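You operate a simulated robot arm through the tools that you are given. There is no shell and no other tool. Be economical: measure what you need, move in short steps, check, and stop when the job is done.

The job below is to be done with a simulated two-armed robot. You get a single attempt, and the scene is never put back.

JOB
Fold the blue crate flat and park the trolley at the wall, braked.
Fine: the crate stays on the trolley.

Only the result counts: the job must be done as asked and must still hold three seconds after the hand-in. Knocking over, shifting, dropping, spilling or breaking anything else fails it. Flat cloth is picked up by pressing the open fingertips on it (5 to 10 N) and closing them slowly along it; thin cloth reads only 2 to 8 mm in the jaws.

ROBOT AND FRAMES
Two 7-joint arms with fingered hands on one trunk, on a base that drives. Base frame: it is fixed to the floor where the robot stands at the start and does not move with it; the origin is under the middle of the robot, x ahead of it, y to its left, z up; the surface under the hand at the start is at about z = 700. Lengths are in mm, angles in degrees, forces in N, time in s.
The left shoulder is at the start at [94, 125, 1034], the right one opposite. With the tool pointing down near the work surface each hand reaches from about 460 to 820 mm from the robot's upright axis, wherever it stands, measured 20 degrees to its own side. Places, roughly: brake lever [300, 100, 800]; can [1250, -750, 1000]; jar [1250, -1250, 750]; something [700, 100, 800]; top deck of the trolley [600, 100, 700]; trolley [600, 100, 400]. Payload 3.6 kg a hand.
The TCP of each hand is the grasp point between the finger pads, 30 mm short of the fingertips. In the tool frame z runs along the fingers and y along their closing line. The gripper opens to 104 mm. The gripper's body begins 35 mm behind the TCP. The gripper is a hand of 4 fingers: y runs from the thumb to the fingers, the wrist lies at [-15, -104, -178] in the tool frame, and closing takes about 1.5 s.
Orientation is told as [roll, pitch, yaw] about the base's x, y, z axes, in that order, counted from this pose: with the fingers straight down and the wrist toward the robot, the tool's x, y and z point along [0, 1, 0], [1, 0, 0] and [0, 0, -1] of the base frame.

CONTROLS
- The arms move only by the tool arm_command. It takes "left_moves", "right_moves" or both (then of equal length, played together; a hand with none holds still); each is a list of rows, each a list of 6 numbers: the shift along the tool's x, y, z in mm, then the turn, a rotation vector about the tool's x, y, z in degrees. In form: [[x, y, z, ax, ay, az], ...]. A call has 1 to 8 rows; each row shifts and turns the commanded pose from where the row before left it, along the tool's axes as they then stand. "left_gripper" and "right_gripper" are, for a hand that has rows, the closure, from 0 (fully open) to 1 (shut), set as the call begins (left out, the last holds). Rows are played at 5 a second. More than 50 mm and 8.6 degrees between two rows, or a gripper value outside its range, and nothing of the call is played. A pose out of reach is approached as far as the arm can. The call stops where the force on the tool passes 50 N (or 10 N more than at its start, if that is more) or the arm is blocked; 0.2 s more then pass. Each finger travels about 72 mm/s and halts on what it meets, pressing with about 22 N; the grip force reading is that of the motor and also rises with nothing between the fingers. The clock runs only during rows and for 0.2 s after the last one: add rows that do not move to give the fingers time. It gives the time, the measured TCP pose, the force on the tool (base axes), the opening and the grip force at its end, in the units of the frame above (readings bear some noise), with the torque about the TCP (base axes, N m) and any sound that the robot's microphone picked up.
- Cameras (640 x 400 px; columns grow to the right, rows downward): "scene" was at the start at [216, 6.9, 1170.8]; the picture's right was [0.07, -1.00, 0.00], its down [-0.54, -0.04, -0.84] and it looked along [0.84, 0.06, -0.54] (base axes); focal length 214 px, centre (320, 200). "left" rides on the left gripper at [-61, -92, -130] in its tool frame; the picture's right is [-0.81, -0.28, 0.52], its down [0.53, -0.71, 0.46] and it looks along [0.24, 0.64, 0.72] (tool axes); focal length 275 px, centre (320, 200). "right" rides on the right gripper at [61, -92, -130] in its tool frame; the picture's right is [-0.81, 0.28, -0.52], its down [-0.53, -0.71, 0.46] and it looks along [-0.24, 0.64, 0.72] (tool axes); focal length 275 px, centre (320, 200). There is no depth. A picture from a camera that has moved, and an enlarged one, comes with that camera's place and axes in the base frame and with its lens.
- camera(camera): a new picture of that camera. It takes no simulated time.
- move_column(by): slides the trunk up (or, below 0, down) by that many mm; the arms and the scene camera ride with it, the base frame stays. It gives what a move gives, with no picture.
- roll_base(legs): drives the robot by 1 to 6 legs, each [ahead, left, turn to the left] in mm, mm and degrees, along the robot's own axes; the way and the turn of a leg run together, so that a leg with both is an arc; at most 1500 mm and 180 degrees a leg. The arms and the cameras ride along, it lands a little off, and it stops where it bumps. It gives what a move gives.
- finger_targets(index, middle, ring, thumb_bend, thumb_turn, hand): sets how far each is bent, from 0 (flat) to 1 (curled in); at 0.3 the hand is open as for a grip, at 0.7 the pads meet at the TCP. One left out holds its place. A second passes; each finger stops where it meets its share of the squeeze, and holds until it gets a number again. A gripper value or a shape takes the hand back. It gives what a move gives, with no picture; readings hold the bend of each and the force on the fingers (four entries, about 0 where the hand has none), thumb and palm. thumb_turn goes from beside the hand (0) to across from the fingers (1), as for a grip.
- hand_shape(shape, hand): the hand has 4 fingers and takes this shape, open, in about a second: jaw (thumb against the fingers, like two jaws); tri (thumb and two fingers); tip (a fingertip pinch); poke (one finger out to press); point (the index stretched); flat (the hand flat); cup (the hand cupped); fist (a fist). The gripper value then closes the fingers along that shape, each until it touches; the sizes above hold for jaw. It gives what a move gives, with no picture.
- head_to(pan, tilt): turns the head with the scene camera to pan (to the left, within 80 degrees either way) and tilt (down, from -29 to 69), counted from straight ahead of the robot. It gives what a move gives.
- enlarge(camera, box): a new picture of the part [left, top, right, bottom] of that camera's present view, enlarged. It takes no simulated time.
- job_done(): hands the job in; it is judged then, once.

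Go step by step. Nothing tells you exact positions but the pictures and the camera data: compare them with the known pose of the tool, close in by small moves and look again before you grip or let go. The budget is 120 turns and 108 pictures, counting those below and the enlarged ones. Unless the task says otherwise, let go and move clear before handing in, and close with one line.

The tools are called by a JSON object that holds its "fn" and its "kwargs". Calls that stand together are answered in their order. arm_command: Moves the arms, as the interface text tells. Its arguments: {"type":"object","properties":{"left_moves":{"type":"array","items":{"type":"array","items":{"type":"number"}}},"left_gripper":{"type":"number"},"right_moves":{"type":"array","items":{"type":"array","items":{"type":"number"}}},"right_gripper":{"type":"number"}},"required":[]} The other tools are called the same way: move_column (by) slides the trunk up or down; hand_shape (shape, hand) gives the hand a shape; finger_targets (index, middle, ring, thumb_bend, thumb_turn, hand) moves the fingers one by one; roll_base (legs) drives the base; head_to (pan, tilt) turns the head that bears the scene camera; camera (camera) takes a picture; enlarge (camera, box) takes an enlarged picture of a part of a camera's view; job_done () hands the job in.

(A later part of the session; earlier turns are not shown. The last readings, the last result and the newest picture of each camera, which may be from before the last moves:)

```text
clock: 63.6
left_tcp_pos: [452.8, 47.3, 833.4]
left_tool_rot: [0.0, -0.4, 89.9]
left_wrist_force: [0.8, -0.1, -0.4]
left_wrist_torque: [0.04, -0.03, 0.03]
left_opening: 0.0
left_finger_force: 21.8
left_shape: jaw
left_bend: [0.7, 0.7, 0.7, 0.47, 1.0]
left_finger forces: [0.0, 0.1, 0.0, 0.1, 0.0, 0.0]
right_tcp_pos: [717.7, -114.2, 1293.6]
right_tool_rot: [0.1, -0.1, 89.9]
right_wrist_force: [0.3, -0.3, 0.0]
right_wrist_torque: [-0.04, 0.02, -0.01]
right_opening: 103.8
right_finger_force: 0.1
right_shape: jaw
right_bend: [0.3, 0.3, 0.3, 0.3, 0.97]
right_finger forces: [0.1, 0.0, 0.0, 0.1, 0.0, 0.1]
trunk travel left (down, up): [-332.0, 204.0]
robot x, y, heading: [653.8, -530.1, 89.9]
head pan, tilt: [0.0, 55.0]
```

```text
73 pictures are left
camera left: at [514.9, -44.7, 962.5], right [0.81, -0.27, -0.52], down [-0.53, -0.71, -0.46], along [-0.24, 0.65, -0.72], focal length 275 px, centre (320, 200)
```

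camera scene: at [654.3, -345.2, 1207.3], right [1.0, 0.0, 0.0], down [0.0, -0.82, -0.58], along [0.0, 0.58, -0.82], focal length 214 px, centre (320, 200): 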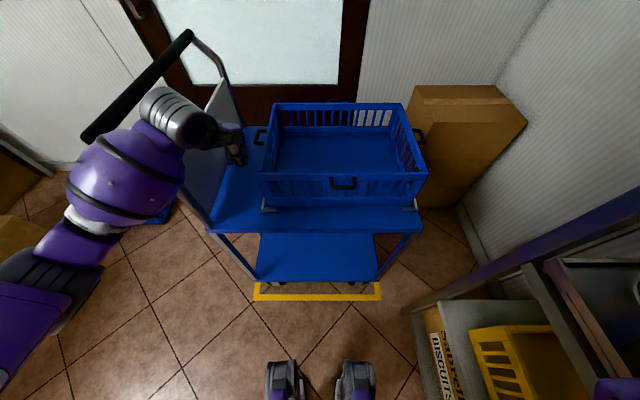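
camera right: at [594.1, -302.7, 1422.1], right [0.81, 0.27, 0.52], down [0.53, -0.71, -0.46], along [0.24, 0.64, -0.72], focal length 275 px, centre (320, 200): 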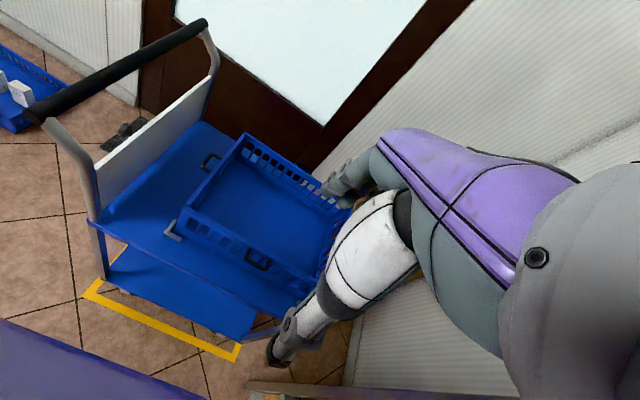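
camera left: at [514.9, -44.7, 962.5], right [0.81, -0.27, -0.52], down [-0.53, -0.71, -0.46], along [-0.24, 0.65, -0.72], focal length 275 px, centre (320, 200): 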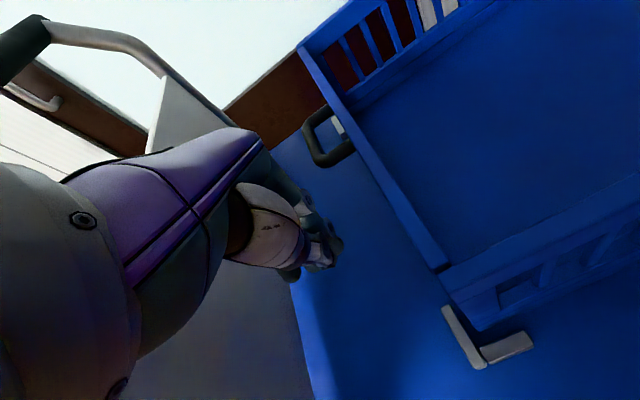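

The hand is free, beside the bar-side wall with its fingertips at about z 800. I'll push inward gently.

{"fn": "arm_command", "kwargs": {"left_moves": [[-10, 0, 0, 0, 0, 0], [-10, 0, 0, 0, 0, 0], [-10, 0, 0, 0, 0, 0], [-10, 0, 0, 0, 0, 0], [-10, 0, 0, 0, 0, 0], [-10, 0, 0, 0, 0, 0]]}}

{"fn": "camera", "kwargs": {"camera": "scene"}}

{"fn": "camera", "kwargs": {"camera": "left"}}

```text
clock: 65.0
left_tcp_pos: [512.6, 48.3, 830.9]
left_tool_rot: [0.1, -0.1, 89.9]
left_wrist_force: [0.2, 0.2, -0.6]
left_wrist_torque: [0.01, 0.01, 0.03]
left_opening: 0.0
left_finger_force: 21.9
left_shape: jaw
left_bend: [0.7, 0.7, 0.7, 0.47, 1.0]
left_finger forces: [0.1, 0.0, 0.0, 0.1, 0.0, 0.0]
right_tcp_pos: [715.0, -110.9, 1291.8]
right_tool_rot: [0.0, 0.0, 89.9]
right_wrist_force: [-0.1, -1.3, -0.5]
right_wrist_torque: [-0.01, -0.02, 0.01]
right_opening: 103.7
right_finger_force: 0.1
right_shape: jaw
right_bend: [0.3, 0.3, 0.3, 0.3, 0.97]
right_finger forces: [0.0, 0.0, 0.0, 0.0, 0.1, 0.0]
trunk travel left (down, up): [-332.0, 204.0]
robot x, y, heading: [654.8, -528.6, 89.9]
head pan, tilt: [0.0, 55.0]
```

```text
72 pictures are left
camera scene: at [652.8, -342.9, 1206.8], right [1.0, 0.0, 0.0], down [0.0, -0.82, -0.57], along [0.0, 0.57, -0.82], focal length 214 px, centre (320, 200)
```

scene: 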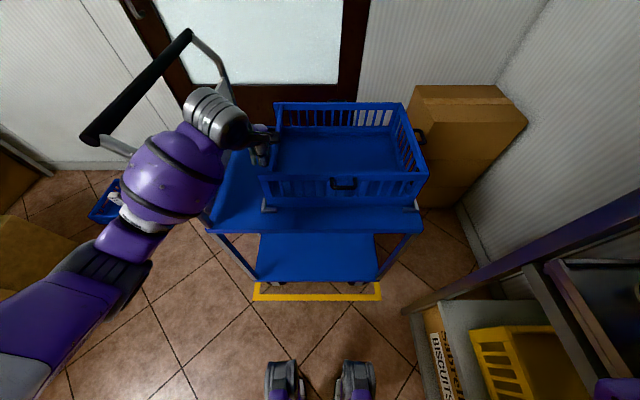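

```text
71 pictures are left
camera left: at [573.4, -42.7, 960.2], right [0.81, -0.27, -0.52], down [-0.53, -0.71, -0.46], along [-0.24, 0.65, -0.72], focal length 275 px, centre (320, 200)
```

left: 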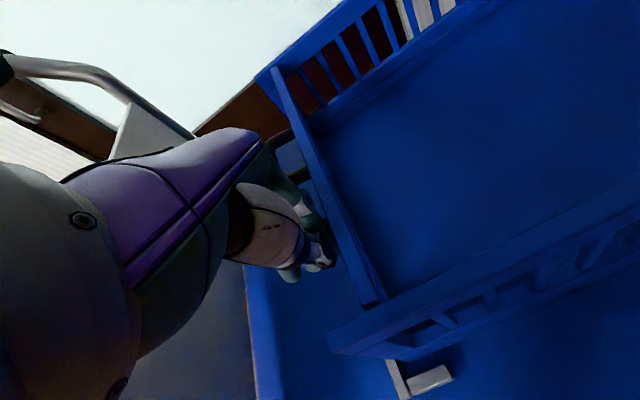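

The wall swings in with almost no force. I'll continue in and down to lay it flat.

{"fn": "arm_command", "kwargs": {"left_moves": [[-12, 0, 3, 0, 0, 0], [-12, 0, 3, 0, 0, 0], [-12, 0, 4, 0, 0, 0], [-12, 0, 6, 0, 0, 0], [-12, 0, 8, 0, 0, 0], [-10, 0, 12, 0, 0, 0], [-8, 0, 14, 0, 0, 0], [-6, 0, 15, 0, 0, 0]]}}

{"fn": "camera", "kwargs": {"camera": "scene"}}

{"fn": "camera", "kwargs": {"camera": "left"}}

```text
clock: 66.8
left_tcp_pos: [597.4, 49.2, 766.1]
left_tool_rot: [0.0, -0.1, 90.0]
left_wrist_force: [0.8, 0.0, -0.7]
left_wrist_torque: [0.05, 0.0, 0.02]
left_opening: 0.0
left_finger_force: 21.8
left_shape: jaw
left_bend: [0.7, 0.7, 0.7, 0.47, 1.0]
left_finger forces: [0.0, 0.0, 0.0, 0.0, 0.0, 0.0]
right_tcp_pos: [715.3, -112.0, 1292.4]
right_tool_rot: [0.1, 0.0, 89.9]
right_wrist_force: [0.5, 0.2, 0.3]
right_wrist_torque: [-0.01, -0.01, 0.02]
right_opening: 103.7
right_finger_force: 0.0
right_shape: jaw
right_bend: [0.3, 0.3, 0.3, 0.3, 0.97]
right_finger forces: [0.0, 0.0, 0.0, 0.1, 0.0, 0.0]
trunk travel left (down, up): [-332.0, 204.0]
robot x, y, heading: [653.1, -528.2, 89.9]
head pan, tilt: [0.0, 55.0]
```

```text
70 pictures are left
camera scene: at [652.7, -342.9, 1206.8], right [1.0, 0.0, 0.0], down [0.0, -0.82, -0.57], along [0.0, 0.57, -0.82], focal length 214 px, centre (320, 200)
```

scene: 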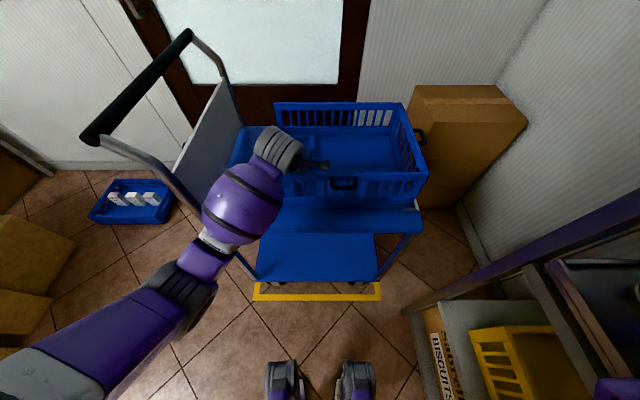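

```text
69 pictures are left
camera left: at [657.4, -42.3, 895.8], right [0.81, -0.27, -0.52], down [-0.53, -0.71, -0.46], along [-0.24, 0.65, -0.72], focal length 275 px, centre (320, 200)
```

left: 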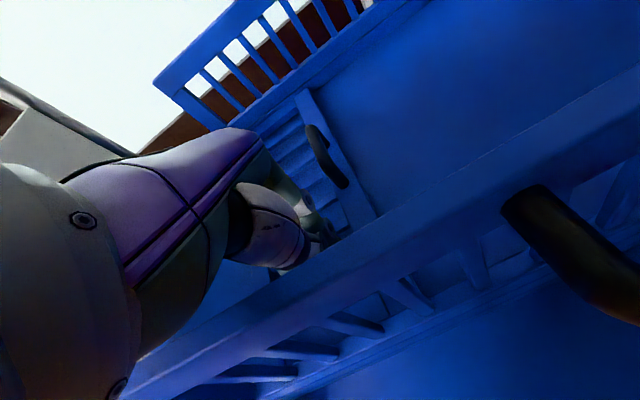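

The bar-side wall is nearly flat. I'll press down gently to seat it, then lift out.

{"fn": "arm_command", "kwargs": {"left_moves": [[0, 0, 5, 0, 0, 0], [0, 0, 5, 0, 0, 0], [0, 0, 5, 0, 0, 0], [0, 0, 5, 0, 0, 0], [0, 0, 5, 0, 0, 0]]}}

{"fn": "camera", "kwargs": {"camera": "left"}}

```text
clock: 68.0
left_tcp_pos: [597.8, 53.0, 755.2]
left_tool_rot: [-0.5, -1.8, 89.9]
left_wrist_force: [-1.7, -6.3, 18.5]
left_wrist_torque: [-0.24, 0.13, 0.03]
left_opening: 0.0
left_finger_force: 22.4
left_shape: jaw
left_bend: [0.7, 0.7, 0.7, 0.47, 1.0]
left_finger forces: [0.1, 0.1, 0.0, 0.0, 0.1, 0.0]
right_tcp_pos: [715.2, -112.2, 1291.7]
right_tool_rot: [0.0, 0.0, 90.0]
right_wrist_force: [0.1, -0.1, 0.4]
right_wrist_torque: [-0.01, 0.01, 0.01]
right_opening: 103.8
right_finger_force: 0.1
right_shape: jaw
right_bend: [0.3, 0.3, 0.3, 0.3, 0.97]
right_finger forces: [0.0, 0.0, 0.0, 0.0, 0.0, 0.1]
trunk travel left (down, up): [-332.0, 204.0]
robot x, y, heading: [652.5, -523.6, 90.0]
head pan, tilt: [0.0, 55.0]
stopped in row 5 (left hand): the force on the tool passed its limit at 54 N (the readings are from after the stop); the commanded pose is now the measured one
```

```text
68 pictures are left
camera left: at [657.4, -40.8, 883.7], right [0.81, -0.26, -0.52], down [-0.53, -0.7, -0.48], along [-0.24, 0.67, -0.71], focal length 275 px, centre (320, 200)
```

left: 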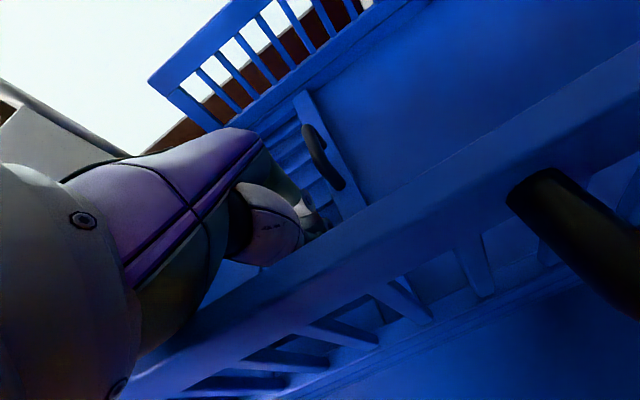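

Wall one is flat. I'll lift the left hand well clear, move the base forward a bit so the right elbow stays off the shelf, and set up the right hand outside the far wall.

{"fn": "arm_command", "kwargs": {"left_moves": [[0, 0, -45, 0, 0, 0], [0, 0, -45, 0, 0, 0], [0, 0, -48, 0, 0, 0], [0, 0, -48, 0, 0, 0], [0, -10, -48, 0, 0, 0], [0, -10, -48, 0, 0, 0], [0, -10, -48, 0, 0, 0], [0, -10, -48, 0, 0, 0]]}}

{"fn": "roll_base", "kwargs": {"legs": [[120, 0, 0]]}}

{"fn": "arm_command", "kwargs": {"right_moves": [[-31, 5, 20, 0, 0, 0], [-31, 5, 20, 0, 0, 0], [-31, 5, 35, 0, 0, 0], [-31, 5, 35, 0, 0, 0], [-31, 5, 35, 0, 0, 0], [-31, 5, 35, 0, 0, 0], [-31, 5, 35, 0, 0, 0], [-31, 5, 35, 0, 0, 0]], "right_gripper": 1}}

{"fn": "camera", "kwargs": {"camera": "scene"}}

```text
clock: 69.8
left_tcp_pos: [596.5, 90.1, 1082.2]
left_tool_rot: [-0.4, -1.3, 90.0]
left_wrist_force: [1.1, 0.2, -0.1]
left_wrist_torque: [0.01, 0.01, 0.0]
left_opening: 0.0
left_finger_force: 21.7
left_shape: jaw
left_bend: [0.7, 0.7, 0.7, 0.47, 1.0]
left_finger forces: [0.1, 0.0, 0.0, 0.1, 0.2, 0.0]
left hand out of reach, approached as far as the arm can: row 6, 7, 8
right_tcp_pos: [715.3, -111.5, 1293.2]
right_tool_rot: [-0.1, 0.0, 90.2]
right_wrist_force: [0.2, -0.2, 0.3]
right_wrist_torque: [0.0, -0.02, -0.02]
right_opening: 103.9
right_finger_force: 0.0
right_shape: jaw
right_bend: [0.3, 0.3, 0.3, 0.3, 0.97]
right_finger forces: [0.0, 0.1, 0.0, 0.1, 0.0, 0.0]
trunk travel left (down, up): [-332.0, 204.0]
robot x, y, heading: [652.8, -525.9, 90.0]
head pan, tilt: [0.0, 55.0]
```

```text
clock: 71.0
left_tcp_pos: [597.4, 209.1, 1082.4]
left_tool_rot: [-0.3, -1.2, 90.0]
left_wrist_force: [0.0, -0.9, -0.4]
left_wrist_torque: [-0.01, -0.05, 0.03]
left_opening: 0.0
left_finger_force: 21.9
left_shape: jaw
left_bend: [0.7, 0.7, 0.7, 0.47, 1.0]
left_finger forces: [0.1, 0.0, 0.0, 0.1, 0.0, 0.1]
right_tcp_pos: [715.7, 6.5, 1291.9]
right_tool_rot: [-0.1, 0.0, 90.0]
right_wrist_force: [0.0, 0.2, 0.3]
right_wrist_torque: [-0.05, 0.0, 0.01]
right_opening: 103.9
right_finger_force: 0.1
right_shape: jaw
right_bend: [0.3, 0.3, 0.3, 0.3, 0.97]
right_finger forces: [0.1, 0.0, 0.0, 0.0, 0.0, 0.0]
trunk travel left (down, up): [-332.0, 204.0]
robot x, y, heading: [651.9, -407.7, 89.8]
head pan, tilt: [0.0, 55.0]
```

```text
clock: 73.0
left_tcp_pos: [436.2, 192.6, 1071.9]
left_tool_rot: [-1.0, -0.4, 103.7]
left_wrist_force: [0.1, 0.5, 0.2]
left_wrist_torque: [-0.03, -0.03, -0.03]
left_opening: 0.0
left_finger_force: 21.5
left_shape: jaw
left_bend: [0.7, 0.7, 0.7, 0.47, 1.0]
left_finger forces: [0.0, 0.0, 0.0, 0.0, 0.0, 0.0]
right_tcp_pos: [819.2, 121.7, 1037.0]
right_tool_rot: [0.4, 0.6, 105.6]
right_wrist_force: [-0.8, -0.5, 0.1]
right_wrist_torque: [0.02, -0.02, -0.02]
right_opening: 0.0
right_finger_force: 22.1
right_shape: jaw
right_bend: [0.7, 0.7, 0.7, 0.47, 1.0]
right_finger forces: [0.0, 0.1, 0.0, 0.0, 0.1, 0.1]
trunk travel left (down, up): [-332.0, 204.0]
robot x, y, heading: [650.0, -407.0, 103.7]
head pan, tilt: [0.0, 55.0]
stopped in row 8 (right hand): the arm was blocked; the commanded pose is now the measured one
```

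```text
67 pictures are left
camera scene: at [591.2, -213.4, 1203.6], right [0.97, 0.24, 0.01], down [0.2, -0.8, -0.56], along [-0.12, 0.55, -0.83], focal length 214 px, centre (320, 200)
```

scene: 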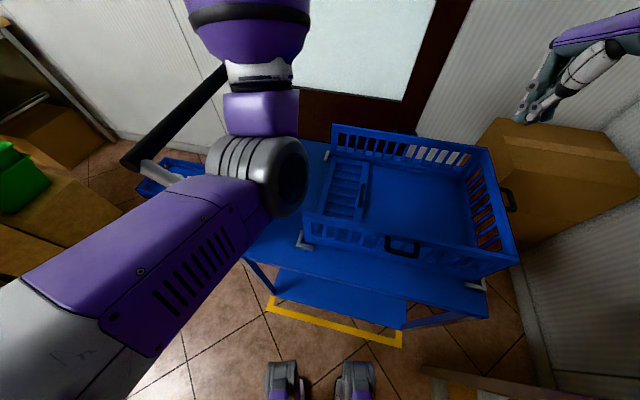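

The base got turned to 103.7° — the right arm evidently bore against the shelf upright. I'll look at the right side before doing anything.

{"fn": "head_to", "kwargs": {"pan": -60, "tilt": 35}}

{"fn": "camera", "kwargs": {"camera": "scene"}}

```text
clock: 74.3
left_tcp_pos: [437.2, 192.3, 1070.8]
left_tool_rot: [-1.1, -0.2, 103.5]
left_wrist_force: [0.7, 0.1, 1.1]
left_wrist_torque: [0.04, 0.01, 0.0]
left_opening: 0.0
left_finger_force: 21.3
left_shape: jaw
left_bend: [0.7, 0.7, 0.7, 0.47, 1.0]
left_finger forces: [0.0, 0.1, 0.0, 0.0, 0.0, 0.0]
right_tcp_pos: [818.9, 121.8, 1036.5]
right_tool_rot: [0.5, 0.8, 105.4]
right_wrist_force: [1.0, 0.1, 0.7]
right_wrist_torque: [-0.02, 0.03, 0.01]
right_opening: 0.0
right_finger_force: 21.3
right_shape: jaw
right_bend: [0.7, 0.7, 0.7, 0.47, 1.0]
right_finger forces: [0.1, 0.1, 0.0, 0.0, 0.0, 0.1]
trunk travel left (down, up): [-332.0, 204.0]
robot x, y, heading: [650.5, -405.3, 103.7]
head pan, tilt: [-60.0, 35.0]
```

```text
66 pictures are left
camera scene: at [671.4, -221.3, 1232.8], right [0.69, -0.72, 0.02], down [-0.4, -0.41, -0.82], along [0.6, 0.56, -0.57], focal length 214 px, centre (320, 200)
```

scene: 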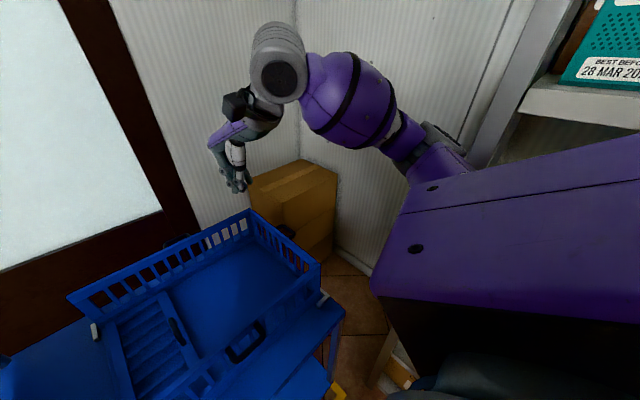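

The right elbow is against the shelf; nothing looks displaced. I'll back the right hand off along its path.

{"fn": "arm_command", "kwargs": {"right_moves": [[31, -5, -30, 0, 0, 0], [31, -5, -30, 0, 0, 0], [31, -5, -30, 0, 0, 0], [31, -5, -30, 0, 0, 0], [31, -5, -30, 0, 0, 0], [31, -5, -30, 0, 0, 0]]}}

{"fn": "camera", "kwargs": {"camera": "scene"}}

```text
clock: 75.7
left_tcp_pos: [456.4, 179.4, 1082.2]
left_tool_rot: [-0.4, -1.3, 103.1]
left_wrist_force: [0.4, 0.0, -0.2]
left_wrist_torque: [0.01, -0.02, -0.01]
left_opening: 0.0
left_finger_force: 21.8
left_shape: jaw
left_bend: [0.7, 0.7, 0.7, 0.47, 1.0]
left_finger forces: [0.1, 0.0, 0.0, 0.0, 0.0, 0.0]
right_tcp_pos: [673.3, 30.0, 1224.0]
right_tool_rot: [0.6, -0.1, 104.2]
right_wrist_force: [0.6, -0.2, -0.8]
right_wrist_torque: [-0.03, -0.03, -0.01]
right_opening: 0.0
right_finger_force: 22.3
right_shape: jaw
right_bend: [0.7, 0.7, 0.7, 0.47, 1.0]
right_finger forces: [0.0, 0.1, 0.0, 0.0, 0.0, 0.0]
trunk travel left (down, up): [-332.0, 204.0]
robot x, y, heading: [653.0, -408.9, 102.9]
head pan, tilt: [-60.0, 35.0]
```

```text
65 pictures are left
camera scene: at [690.2, -239.9, 1235.2], right [0.68, -0.73, 0.0], down [-0.42, -0.39, -0.82], along [0.6, 0.56, -0.57], focal length 214 px, centre (320, 200)
```

scene: 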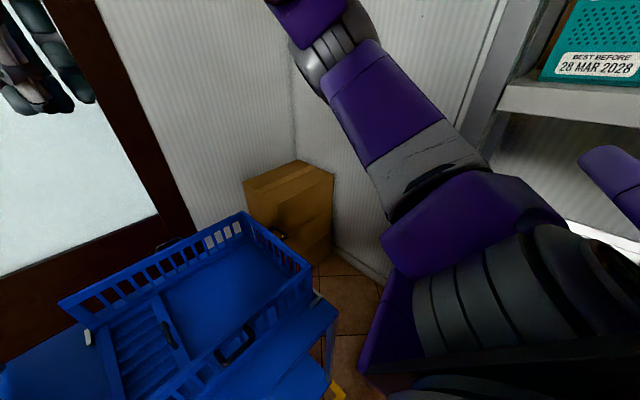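

Freed without visible damage. I'll back out, move left, and check the shelf and the trolley.

{"fn": "roll_base", "kwargs": {"legs": [[-130, 0, 0], [0, 180, 0]]}}

{"fn": "head_to", "kwargs": {"pan": -50, "tilt": 25}}

{"fn": "camera", "kwargs": {"camera": "scene"}}

{"fn": "head_to", "kwargs": {"pan": 0, "tilt": 55}}

{"fn": "camera", "kwargs": {"camera": "scene"}}

```text
clock: 78.8
left_tcp_pos: [311.7, 12.1, 1081.9]
left_tool_rot: [-0.4, -1.2, 102.9]
left_wrist_force: [0.4, -0.6, -0.4]
left_wrist_torque: [0.02, -0.02, -0.02]
left_opening: 0.3
left_finger_force: 21.9
left_shape: jaw
left_bend: [0.7, 0.7, 0.7, 0.47, 1.0]
left_finger forces: [0.0, 0.0, 0.0, 0.0, 0.1, 0.0]
right_tcp_pos: [527.8, -138.4, 1224.7]
right_tool_rot: [0.5, -0.1, 104.2]
right_wrist_force: [-0.2, -0.2, 0.7]
right_wrist_torque: [0.0, -0.05, 0.0]
right_opening: 0.0
right_finger_force: 21.8
right_shape: jaw
right_bend: [0.7, 0.7, 0.7, 0.47, 1.0]
right_finger forces: [0.1, 0.0, 0.0, 0.1, 0.0, 0.0]
trunk travel left (down, up): [-332.0, 204.0]
robot x, y, heading: [506.1, -577.5, 103.3]
head pan, tilt: [-60.0, 35.0]
```

```text
clock: 79.5
left_tcp_pos: [312.1, 12.0, 1083.0]
left_tool_rot: [-0.3, -1.3, 103.0]
left_wrist_force: [0.7, 0.9, -0.3]
left_wrist_torque: [-0.05, -0.01, 0.0]
left_opening: 0.0
left_finger_force: 21.8
left_shape: jaw
left_bend: [0.7, 0.7, 0.7, 0.47, 1.0]
left_finger forces: [0.1, 0.1, 0.0, 0.1, 0.0, 0.1]
right_tcp_pos: [529.7, -137.9, 1223.5]
right_tool_rot: [0.7, -0.3, 104.2]
right_wrist_force: [-0.5, -0.1, -0.4]
right_wrist_torque: [-0.01, 0.01, -0.01]
right_opening: 0.0
right_finger_force: 21.8
right_shape: jaw
right_bend: [0.7, 0.7, 0.7, 0.47, 1.0]
right_finger forces: [0.0, 0.0, 0.0, 0.0, 0.0, 0.0]
trunk travel left (down, up): [-332.0, 204.0]
robot x, y, heading: [505.7, -577.1, 102.8]
head pan, tilt: [-50.0, 25.0]
```

```text
64 pictures are left
camera scene: at [536.5, -393.6, 1250.8], right [0.8, -0.6, 0.0], down [-0.25, -0.34, -0.91], along [0.55, 0.72, -0.42], focal length 214 px, centre (320, 200)
```

scene: 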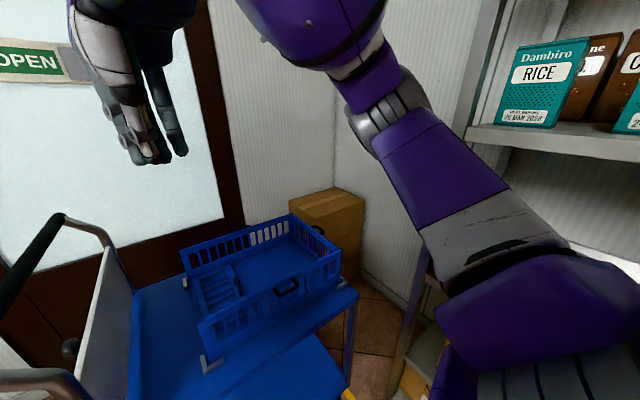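

```text
clock: 80.7
left_tcp_pos: [311.5, 11.8, 1082.0]
left_tool_rot: [-0.3, -1.3, 102.9]
left_wrist_force: [-0.6, 0.3, 0.0]
left_wrist_torque: [-0.01, -0.01, 0.04]
left_opening: 0.0
left_finger_force: 22.2
left_shape: jaw
left_bend: [0.7, 0.7, 0.7, 0.47, 1.0]
left_finger forces: [0.0, 0.1, 0.0, 0.0, 0.1, 0.0]
right_tcp_pos: [529.4, -133.5, 1220.4]
right_tool_rot: [1.1, 0.3, 102.9]
right_wrist_force: [-34.0, 77.1, 0.5]
right_wrist_torque: [-11.26, -5.07, -7.32]
right_opening: 0.0
right_finger_force: 21.9
right_shape: jaw
right_bend: [0.7, 0.7, 0.7, 0.47, 1.0]
right_finger forces: [0.0, 0.0, 0.1, 0.0, 0.0, 0.0]
trunk travel left (down, up): [-332.0, 204.0]
robot x, y, heading: [505.3, -575.6, 102.9]
head pan, tilt: [0.0, 55.0]
```

```text
63 pictures are left
camera scene: at [479.9, -384.0, 1223.5], right [1.0, 0.01, 0.0], down [0.01, -0.68, -0.74], along [-0.01, 0.74, -0.68], focal length 214 px, centre (320, 200)
```

scene: 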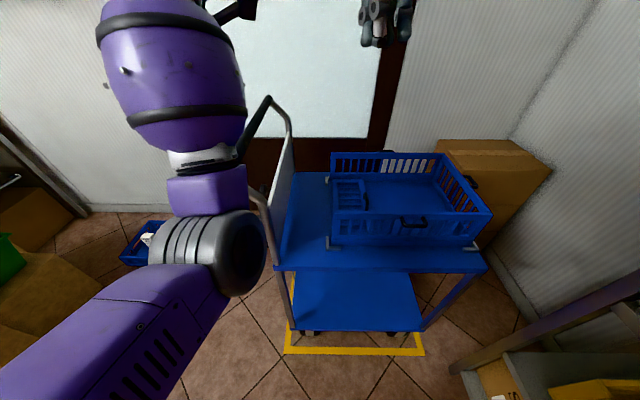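

The head is pressing on the right hand. I'll move that hand forward and right to free it, and confirm the trolley is unmoved.

{"fn": "arm_command", "kwargs": {"right_moves": [[-30, 25, 10, 0, 0, 0], [-30, 25, 10, 0, 0, 0], [-30, 25, 10, 0, 0, 0]]}}

{"fn": "camera", "kwargs": {"camera": "scene"}}

```text
clock: 81.5
left_tcp_pos: [313.3, 12.0, 1081.2]
left_tool_rot: [-0.2, -1.2, 103.0]
left_wrist_force: [-0.3, -0.5, -0.4]
left_wrist_torque: [-0.03, 0.01, 0.0]
left_opening: 0.1
left_finger_force: 21.6
left_shape: jaw
left_bend: [0.7, 0.7, 0.7, 0.47, 1.0]
left_finger forces: [0.1, 0.0, 0.0, 0.0, 0.1, 0.0]
right_tcp_pos: [598.5, -41.3, 1193.0]
right_tool_rot: [0.7, -0.4, 104.4]
right_wrist_force: [-0.6, -0.7, 0.6]
right_wrist_torque: [0.0, 0.04, 0.0]
right_opening: 0.1
right_finger_force: 21.7
right_shape: jaw
right_bend: [0.7, 0.7, 0.7, 0.47, 1.0]
right_finger forces: [0.0, 0.0, 0.0, 0.0, 0.1, 0.1]
trunk travel left (down, up): [-332.0, 204.0]
robot x, y, heading: [506.1, -578.2, 103.3]
head pan, tilt: [0.0, 55.0]
```

```text
62 pictures are left
camera scene: at [465.1, -396.3, 1206.8], right [0.97, 0.23, 0.0], down [0.18, -0.8, -0.57], along [-0.13, 0.56, -0.82], focal length 214 px, centre (320, 200)
```

scene: 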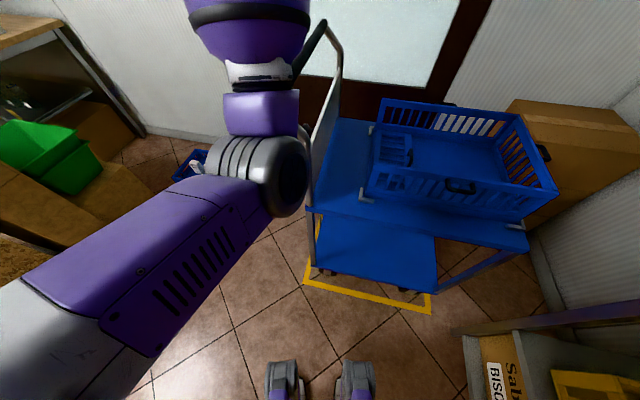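

All clear. I'll turn so the far wall lies about 20° to the right of my heading, keeping the right elbow well away from the shelf.

{"fn": "roll_base", "kwargs": {"legs": [[0, 0, -26], [60, 0, 0]]}}

{"fn": "head_to", "kwargs": {"pan": -15, "tilt": 50}}

{"fn": "camera", "kwargs": {"camera": "scene"}}

```text
clock: 83.8
left_tcp_pos: [602.3, 97.9, 1081.8]
left_tool_rot: [-0.3, -1.2, 77.1]
left_wrist_force: [-0.1, -0.1, 0.0]
left_wrist_torque: [0.0, -0.04, 0.01]
left_opening: 0.0
left_finger_force: 21.7
left_shape: jaw
left_bend: [0.7, 0.7, 0.7, 0.47, 1.0]
left_finger forces: [0.0, 0.0, 0.0, 0.0, 0.0, 0.0]
right_tcp_pos: [836.3, -75.6, 1191.9]
right_tool_rot: [0.8, -0.2, 78.3]
right_wrist_force: [0.2, -0.2, -0.2]
right_wrist_torque: [-0.02, 0.01, 0.0]
right_opening: 0.0
right_finger_force: 22.2
right_shape: jaw
right_bend: [0.7, 0.7, 0.7, 0.47, 1.0]
right_finger forces: [0.1, 0.1, 0.0, 0.1, 0.0, 0.0]
trunk travel left (down, up): [-332.0, 204.0]
robot x, y, heading: [521.0, -516.8, 77.3]
head pan, tilt: [0.0, 55.0]
```

```text
clock: 84.5
left_tcp_pos: [602.6, 96.8, 1081.8]
left_tool_rot: [-0.2, -1.3, 77.1]
left_wrist_force: [-0.3, -0.4, 0.7]
left_wrist_torque: [0.0, 0.02, -0.03]
left_opening: 0.0
left_finger_force: 22.0
left_shape: jaw
left_bend: [0.7, 0.7, 0.7, 0.47, 1.0]
left_finger forces: [0.0, 0.0, 0.1, 0.0, 0.0, 0.1]
right_tcp_pos: [836.5, -77.8, 1192.9]
right_tool_rot: [0.7, -0.3, 78.3]
right_wrist_force: [0.8, -0.1, 0.0]
right_wrist_torque: [0.0, -0.01, 0.01]
right_opening: 0.0
right_finger_force: 21.6
right_shape: jaw
right_bend: [0.7, 0.7, 0.7, 0.47, 1.0]
right_finger forces: [0.0, 0.1, 0.0, 0.0, 0.0, 0.0]
trunk travel left (down, up): [-332.0, 204.0]
robot x, y, heading: [521.0, -519.9, 77.3]
head pan, tilt: [-15.0, 50.0]
```

```text
61 pictures are left
camera scene: at [580.0, -340.7, 1213.3], right [0.88, -0.47, 0.0], down [-0.36, -0.68, -0.64], along [0.3, 0.57, -0.77], focal length 214 px, centre (320, 200)
```

scene: 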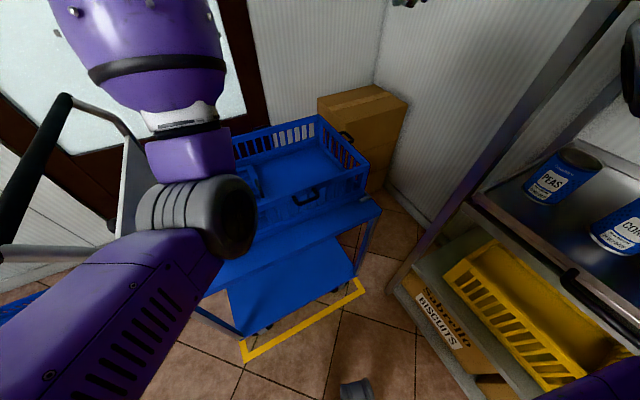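

Moving the right hand to above the outside of the far wall.

{"fn": "arm_command", "kwargs": {"right_moves": [[-10, 35, 10, 0, 0, 0], [-10, 35, 10, 0, 0, 0], [-15, 30, 30, 0, 0, 0], [-20, 30, 40, 0, 0, 0], [-20, 25, 40, 0, 0, 0], [-20, 20, 40, 0, 0, 0], [0, 0, 20, 0, 0, 0]]}}

{"fn": "camera", "kwargs": {"camera": "scene"}}

{"fn": "camera", "kwargs": {"camera": "right"}}

```text
refused: row 4 steps farther than a row can; nothing moved
```

```text
60 pictures are left
camera scene: at [580.0, -340.7, 1213.3], right [0.88, -0.47, 0.0], down [-0.36, -0.68, -0.64], along [0.3, 0.57, -0.77], focal length 214 px, centre (320, 200)
```

scene: 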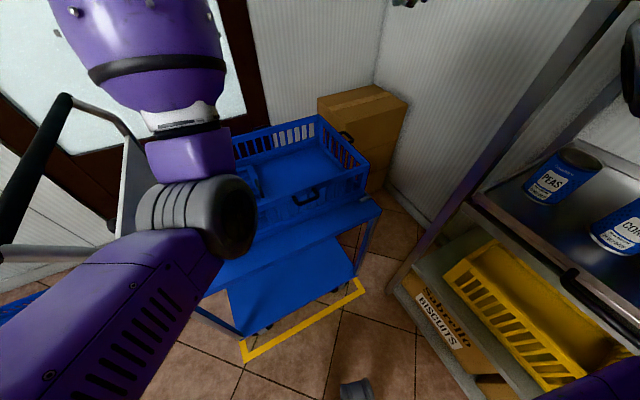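

```text
59 pictures are left
camera right: at [757.6, -157.0, 1323.3], right [0.85, 0.1, 0.51], down [0.37, -0.8, -0.46], along [0.36, 0.59, -0.72], focal length 275 px, centre (320, 200)
```

right: 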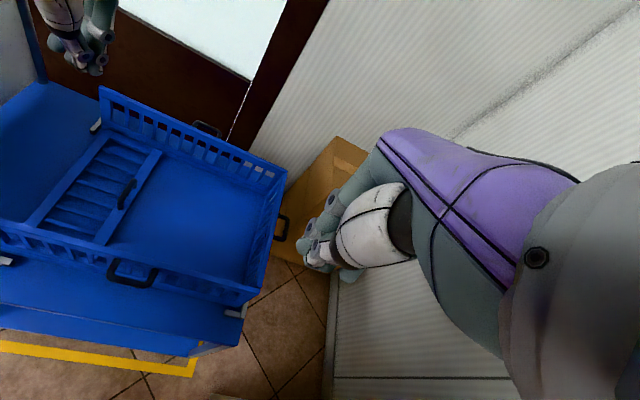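

{"fn": "arm_command", "kwargs": {"right_moves": [[-10, 35, 10, 0, 0, 0], [-10, 35, 10, 0, 0, 0], [-15, 30, 30, 0, 0, 0], [-20, 25, 33, 0, 0, 0], [-20, 25, 33, 0, 0, 0], [-20, 25, 33, 0, 0, 0], [0, 0, 40, 0, 0, 0]]}}

{"fn": "camera", "kwargs": {"camera": "scene"}}

{"fn": "camera", "kwargs": {"camera": "right"}}

```text
clock: 86.1
left_tcp_pos: [602.7, 96.7, 1082.3]
left_tool_rot: [-0.3, -1.3, 77.1]
left_wrist_force: [0.0, -1.1, 0.6]
left_wrist_torque: [0.0, 0.0, 0.0]
left_opening: 0.1
left_finger_force: 22.0
left_shape: jaw
left_bend: [0.7, 0.7, 0.7, 0.47, 1.0]
left_finger forces: [0.0, 0.0, 0.0, 0.1, 0.1, 0.1]
right_tcp_pos: [963.2, 77.7, 1002.8]
right_tool_rot: [0.6, -0.4, 78.3]
right_wrist_force: [-0.1, -0.9, -0.9]
right_wrist_torque: [-0.01, -0.02, 0.01]
right_opening: 0.0
right_finger_force: 22.3
right_shape: jaw
right_bend: [0.7, 0.7, 0.7, 0.47, 1.0]
right_finger forces: [0.0, 0.0, 0.0, 0.0, 0.0, 0.0]
trunk travel left (down, up): [-332.0, 204.0]
robot x, y, heading: [518.9, -517.7, 77.1]
head pan, tilt: [-15.0, 50.0]
```

```text
58 pictures are left
camera scene: at [580.4, -340.6, 1213.3], right [0.88, -0.47, 0.0], down [-0.36, -0.68, -0.64], along [0.3, 0.57, -0.77], focal length 214 px, centre (320, 200)
```

scene: 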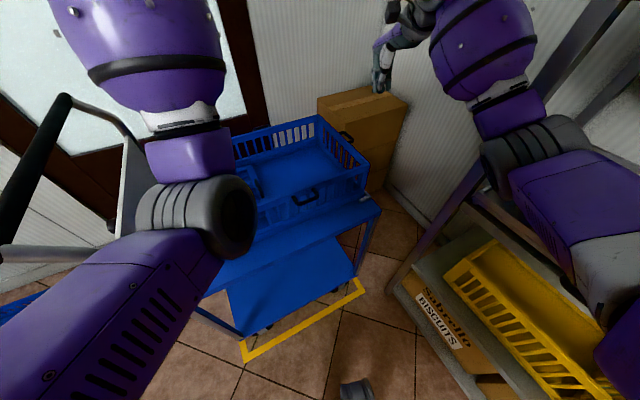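

```text
57 pictures are left
camera right: at [885.9, -2.8, 1132.9], right [0.85, 0.1, 0.51], down [0.37, -0.8, -0.47], along [0.36, 0.59, -0.72], focal length 275 px, centre (320, 200)
```

right: 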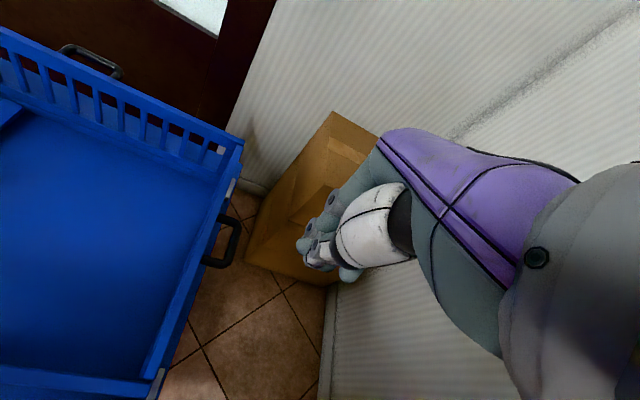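

Base held its heading and elbow is clear. Lowering the right hand outside the far wall.

{"fn": "arm_command", "kwargs": {"right_moves": [[0, 0, 40, 0, 0, 0], [0, 0, 40, 0, 0, 0], [0, 0, 40, 0, 0, 0], [0, 0, 40, 0, 0, 0], [0, 0, 12, 0, 0, 0]]}}

{"fn": "camera", "kwargs": {"camera": "right"}}

{"fn": "camera", "kwargs": {"camera": "scene"}}

```text
clock: 87.3
left_tcp_pos: [602.5, 96.3, 1081.9]
left_tool_rot: [-0.2, -1.3, 77.1]
left_wrist_force: [0.1, 0.1, 0.3]
left_wrist_torque: [0.02, 0.04, 0.0]
left_opening: 0.0
left_finger_force: 21.6
left_shape: jaw
left_bend: [0.7, 0.7, 0.7, 0.47, 1.0]
left_finger forces: [0.1, 0.0, 0.1, 0.1, 0.1, 0.0]
right_tcp_pos: [961.5, 78.1, 832.6]
right_tool_rot: [0.6, -0.3, 78.4]
right_wrist_force: [-0.3, 0.7, 0.9]
right_wrist_torque: [-0.01, 0.04, 0.01]
right_opening: 0.0
right_finger_force: 21.6
right_shape: jaw
right_bend: [0.7, 0.7, 0.7, 0.47, 1.0]
right_finger forces: [0.1, 0.0, 0.1, 0.1, 0.1, 0.0]
trunk travel left (down, up): [-332.0, 204.0]
robot x, y, heading: [520.0, -519.2, 77.1]
head pan, tilt: [-15.0, 50.0]
```

```text
56 pictures are left
camera right: at [882.8, -2.6, 961.7], right [0.85, 0.1, 0.51], down [0.37, -0.8, -0.46], along [0.36, 0.59, -0.72], focal length 275 px, centre (320, 200)
```

right: 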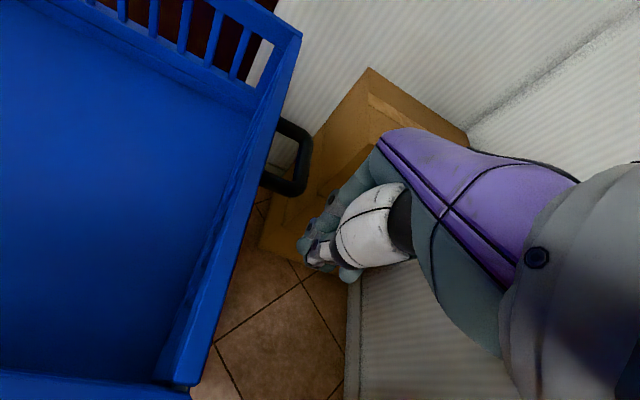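

```text
55 pictures are left
camera scene: at [580.1, -340.6, 1213.4], right [0.88, -0.47, 0.0], down [-0.36, -0.68, -0.64], along [0.3, 0.57, -0.77], focal length 214 px, centre (320, 200)
```

scene: 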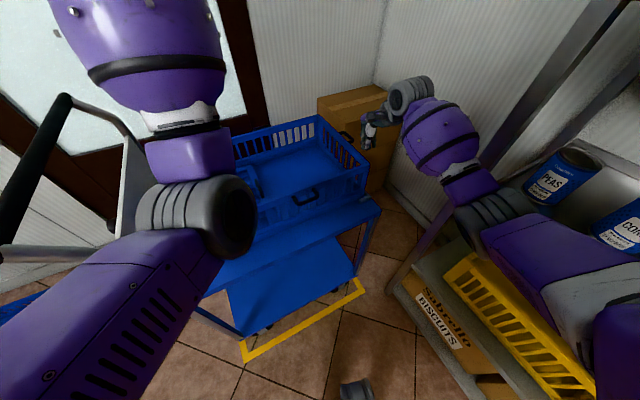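

Pushing the far wall inward (−x).

{"fn": "arm_command", "kwargs": {"right_moves": [[11.7, -2.4, 0, 0, 0, 0], [11.7, -2.4, 0, 0, 0, 0], [11.7, -2.4, 0, 0, 0, 0], [11.7, -2.4, 0, 0, 0, 0], [11.7, -2.4, 0, 0, 0, 0], [11.7, -2.4, 0, 0, 0, 0]]}}

{"fn": "camera", "kwargs": {"camera": "right"}}

```text
clock: 88.7
left_tcp_pos: [601.9, 96.9, 1081.6]
left_tool_rot: [-0.3, -1.3, 77.2]
left_wrist_force: [-1.4, 0.5, -0.5]
left_wrist_torque: [0.0, 0.0, 0.0]
left_opening: 0.0
left_finger_force: 21.7
left_shape: jaw
left_bend: [0.7, 0.7, 0.7, 0.47, 1.0]
left_finger forces: [0.0, 0.0, 0.1, 0.0, 0.1, 0.0]
right_tcp_pos: [888.1, 76.7, 832.1]
right_tool_rot: [0.7, -0.1, 78.4]
right_wrist_force: [-0.8, 0.2, 0.5]
right_wrist_torque: [-0.02, 0.01, -0.05]
right_opening: 0.0
right_finger_force: 21.6
right_shape: jaw
right_bend: [0.7, 0.7, 0.7, 0.47, 1.0]
right_finger forces: [0.0, 0.0, 0.1, 0.0, 0.0, 0.1]
trunk travel left (down, up): [-332.0, 204.0]
robot x, y, heading: [520.1, -518.3, 77.1]
head pan, tilt: [-15.0, 50.0]
```

```text
54 pictures are left
camera right: at [810.6, -2.2, 962.2], right [0.85, 0.1, 0.51], down [0.37, -0.8, -0.46], along [0.36, 0.59, -0.72], focal length 275 px, centre (320, 200)
```

right: 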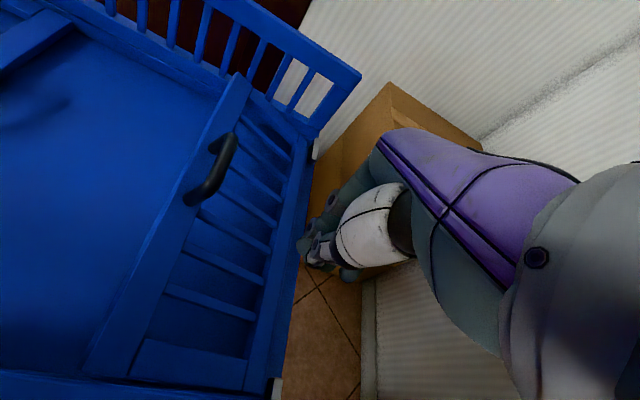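

The far wall has swung in and dropped. I'll move over it and press lightly to seat it.

{"fn": "arm_command", "kwargs": {"right_moves": [[15, -3, 0, 0, 0, 0], [15, -3, 0, 0, 0, 0], [15, -3, 0, 0, 0, 0], [0, 0, 20, 0, 0, 0], [0, 0, 20, 0, 0, 0], [0, 0, 20, 0, 0, 0], [0, 0, 8, 0, 0, 0], [0, 0, 5, 0, 0, 0]]}}

{"fn": "camera", "kwargs": {"camera": "right"}}

```text
clock: 90.5
left_tcp_pos: [601.7, 96.5, 1082.5]
left_tool_rot: [-0.2, -1.4, 77.1]
left_wrist_force: [0.0, 0.4, -0.9]
left_wrist_torque: [0.0, 0.01, 0.03]
left_opening: 0.0
left_finger_force: 21.7
left_shape: jaw
left_bend: [0.7, 0.7, 0.7, 0.47, 1.0]
left_finger forces: [0.0, 0.0, 0.0, 0.1, 0.0, 0.0]
right_tcp_pos: [842.1, 78.6, 760.5]
right_tool_rot: [0.6, -0.4, 78.4]
right_wrist_force: [-0.3, 0.2, -0.4]
right_wrist_torque: [-0.01, 0.01, 0.01]
right_opening: 0.0
right_finger_force: 22.2
right_shape: jaw
right_bend: [0.7, 0.7, 0.7, 0.47, 1.0]
right_finger forces: [0.1, 0.1, 0.1, 0.0, 0.0, 0.0]
trunk travel left (down, up): [-332.0, 204.0]
robot x, y, heading: [521.8, -518.3, 77.1]
head pan, tilt: [-15.0, 50.0]
```

```text
53 pictures are left
camera right: at [764.1, -1.2, 890.1], right [0.85, 0.1, 0.51], down [0.37, -0.8, -0.46], along [0.36, 0.59, -0.72], focal length 275 px, centre (320, 200)
```

right: 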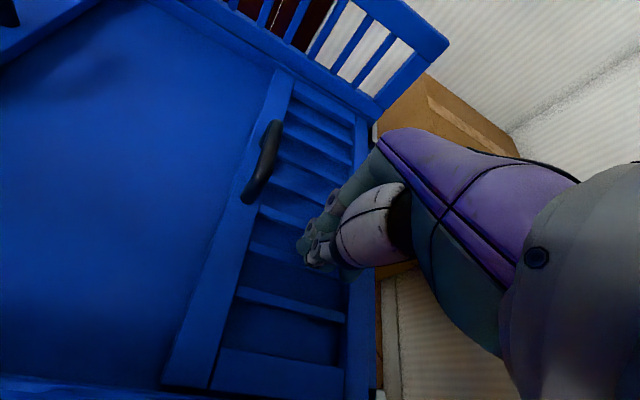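

Both short walls are flat. I'll lift the right hand up and inward, then push the near long wall (robot side) in with it next; let me look first.

{"fn": "arm_command", "kwargs": {"right_moves": [[0, 0, -45, 0, 0, 0], [0, 0, -45, 0, 0, 0], [0, 0, -45, 0, 0, 0], [10, -15, -42, 0, 0, 0], [20, -25, -35, 0, 0, 0], [20, -35, -25, 0, 0, 0], [10, -35, -25, 0, 0, 0], [0, -35, -25, 0, 0, 0]]}}

{"fn": "camera", "kwargs": {"camera": "scene"}}

{"fn": "camera", "kwargs": {"camera": "right"}}

```text
clock: 92.3
left_tcp_pos: [601.2, 95.9, 1084.0]
left_tool_rot: [-0.3, -1.3, 77.1]
left_wrist_force: [0.0, -0.1, 0.5]
left_wrist_torque: [-0.01, 0.0, -0.03]
left_opening: 0.0
left_finger_force: 22.1
left_shape: jaw
left_bend: [0.7, 0.7, 0.7, 0.47, 1.0]
left_finger forces: [0.0, 0.1, 0.1, 0.0, 0.0, 0.0]
right_tcp_pos: [757.5, -54.6, 1049.4]
right_tool_rot: [0.6, -0.3, 78.3]
right_wrist_force: [-1.3, 0.3, 0.5]
right_wrist_torque: [-0.01, 0.0, -0.01]
right_opening: 0.0
right_finger_force: 22.0
right_shape: jaw
right_bend: [0.7, 0.7, 0.7, 0.47, 1.0]
right_finger forces: [0.1, 0.0, 0.1, 0.0, 0.0, 0.0]
trunk travel left (down, up): [-332.0, 204.0]
robot x, y, heading: [518.6, -518.0, 77.2]
head pan, tilt: [-15.0, 50.0]
```

```text
52 pictures are left
camera scene: at [580.2, -341.4, 1213.5], right [0.88, -0.47, 0.0], down [-0.36, -0.68, -0.64], along [0.3, 0.57, -0.77], focal length 214 px, centre (320, 200)
```

scene: 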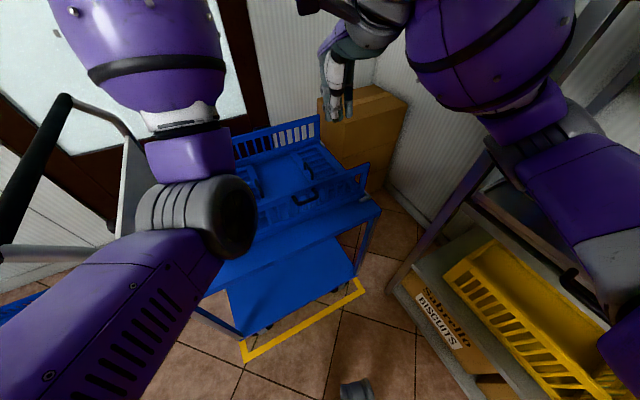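

```text
51 pictures are left
camera right: at [679.1, -134.4, 1178.8], right [0.85, 0.1, 0.51], down [0.37, -0.8, -0.46], along [0.36, 0.59, -0.72], focal length 275 px, centre (320, 200)
```

right: 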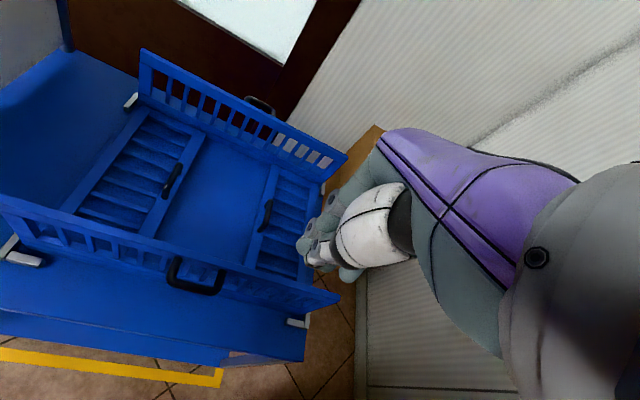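

Both short walls lie flat. Next is the far long wall: I'll move a little closer and reach the left hand over it to pull it in.

{"fn": "roll_base", "kwargs": {"legs": [[95, 0, 0]]}}

{"fn": "arm_command", "kwargs": {"left_moves": [[9, 39, 0, 0, 0, 0], [9, 39, 0, 0, 0, 0], [9, 39, 0, 0, 0, 0], [9, 39, 10, 0, 0, 0], [0, 0, 40, 0, 0, 0], [0, 0, 40, 0, 0, 0]]}}

{"fn": "camera", "kwargs": {"camera": "left"}}

{"fn": "camera", "kwargs": {"camera": "scene"}}

```text
clock: 93.5
left_tcp_pos: [623.2, 189.1, 1080.7]
left_tool_rot: [-0.3, -1.4, 77.1]
left_wrist_force: [-0.1, 0.4, -0.1]
left_wrist_torque: [0.0, 0.0, 0.0]
left_opening: 0.3
left_finger_force: 22.3
left_shape: jaw
left_bend: [0.7, 0.7, 0.7, 0.47, 1.0]
left_finger forces: [0.0, 0.0, 0.0, 0.1, 0.0, 0.1]
right_tcp_pos: [777.2, 38.2, 1049.3]
right_tool_rot: [0.8, -0.3, 78.5]
right_wrist_force: [-0.2, 0.4, -0.2]
right_wrist_torque: [-0.01, 0.03, 0.01]
right_opening: 0.3
right_finger_force: 21.6
right_shape: jaw
right_bend: [0.7, 0.7, 0.7, 0.47, 1.0]
right_finger forces: [0.0, 0.1, 0.0, 0.1, 0.0, 0.0]
trunk travel left (down, up): [-332.0, 204.0]
robot x, y, heading: [540.1, -425.5, 77.0]
head pan, tilt: [-15.0, 50.0]
```

```text
clock: 94.8
left_tcp_pos: [621.2, 343.3, 996.0]
left_tool_rot: [-0.5, -1.4, 77.2]
left_wrist_force: [0.0, 0.4, -0.2]
left_wrist_torque: [-0.01, 0.0, 0.0]
left_opening: 0.1
left_finger_force: 21.6
left_shape: jaw
left_bend: [0.7, 0.7, 0.7, 0.47, 1.0]
left_finger forces: [0.0, 0.1, 0.0, 0.0, 0.1, 0.1]
left hand out of reach, approached as far as the arm can: row 4
right_tcp_pos: [777.5, 37.3, 1048.4]
right_tool_rot: [0.6, -0.2, 78.4]
right_wrist_force: [0.6, 0.2, -0.2]
right_wrist_torque: [0.06, -0.01, 0.0]
right_opening: 0.3
right_finger_force: 21.9
right_shape: jaw
right_bend: [0.7, 0.7, 0.7, 0.47, 1.0]
right_finger forces: [0.0, 0.0, 0.0, 0.0, 0.0, 0.0]
trunk travel left (down, up): [-332.0, 204.0]
robot x, y, heading: [543.3, -425.0, 77.1]
head pan, tilt: [-15.0, 50.0]
```

```text
50 pictures are left
camera left: at [659.0, 239.2, 1122.9], right [0.74, -0.44, -0.52], down [-0.67, -0.57, -0.48], along [-0.09, 0.7, -0.71], focal length 275 px, centre (320, 200)
```

left: 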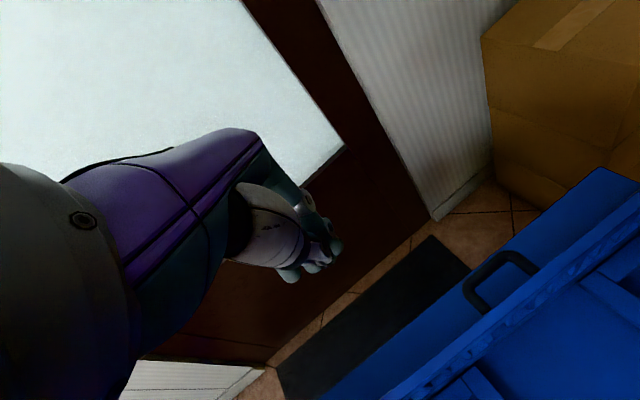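

```text
49 pictures are left
camera scene: at [600.8, -248.9, 1213.3], right [0.88, -0.47, 0.0], down [-0.36, -0.68, -0.64], along [0.3, 0.57, -0.77], focal length 214 px, centre (320, 200)
```

scene: 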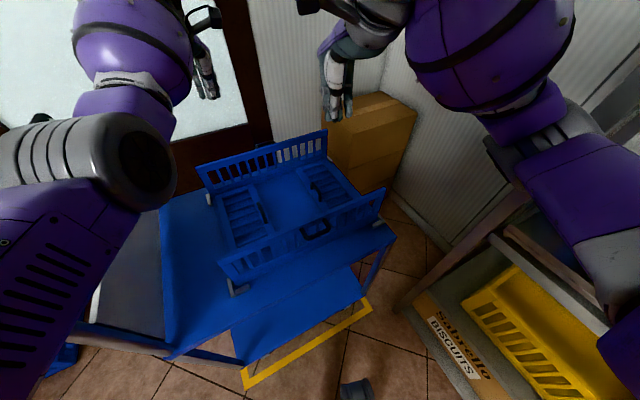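

The left hand is beyond the far long wall, clear of its handle. Lowering it outside the wall.

{"fn": "arm_command", "kwargs": {"left_moves": [[0, 0, 40, 0, 0, 0], [0, 0, 40, 0, 0, 0], [0, 0, 40, 0, 0, 0], [0, 0, 40, 0, 0, 0]]}}

{"fn": "camera", "kwargs": {"camera": "left"}}

{"fn": "camera", "kwargs": {"camera": "scene"}}

```text
clock: 95.8
left_tcp_pos: [622.9, 348.2, 835.6]
left_tool_rot: [-0.4, -1.4, 77.1]
left_wrist_force: [0.3, -1.2, 0.1]
left_wrist_torque: [0.02, 0.02, -0.02]
left_opening: 0.2
left_finger_force: 21.9
left_shape: jaw
left_bend: [0.7, 0.7, 0.7, 0.47, 1.0]
left_finger forces: [0.0, 0.1, 0.0, 0.0, 0.1, 0.1]
right_tcp_pos: [778.3, 38.1, 1048.3]
right_tool_rot: [0.6, -0.1, 78.5]
right_wrist_force: [-0.3, 0.4, 0.8]
right_wrist_torque: [-0.01, -0.02, -0.02]
right_opening: 0.0
right_finger_force: 22.8
right_shape: jaw
right_bend: [0.7, 0.7, 0.7, 0.47, 1.0]
right_finger forces: [0.0, 0.0, 0.0, 0.1, 0.0, 0.0]
trunk travel left (down, up): [-332.0, 204.0]
robot x, y, heading: [540.4, -427.7, 77.2]
head pan, tilt: [-15.0, 50.0]
```

```text
48 pictures are left
camera left: at [660.1, 242.1, 962.2], right [0.73, -0.44, -0.52], down [-0.67, -0.57, -0.48], along [-0.09, 0.7, -0.71], focal length 275 px, centre (320, 200)
```

left: 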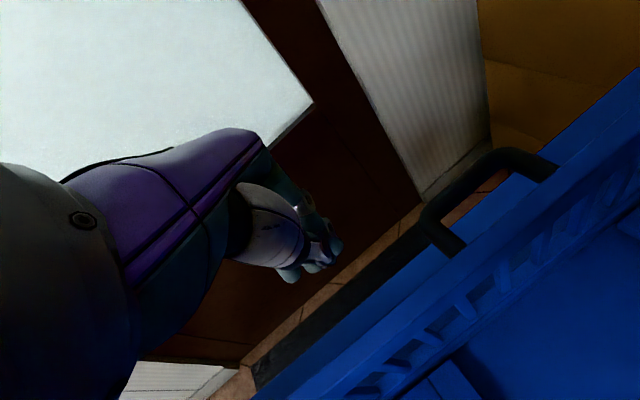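

```text
47 pictures are left
camera scene: at [600.9, -248.8, 1213.3], right [0.88, -0.47, 0.0], down [-0.36, -0.68, -0.64], along [0.3, 0.57, -0.77], focal length 214 px, centre (320, 200)
```

scene: 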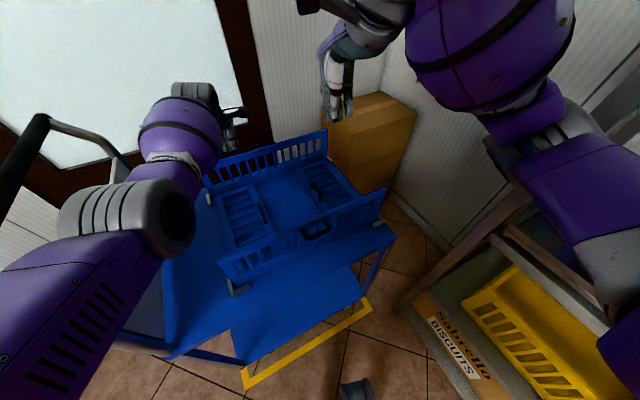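

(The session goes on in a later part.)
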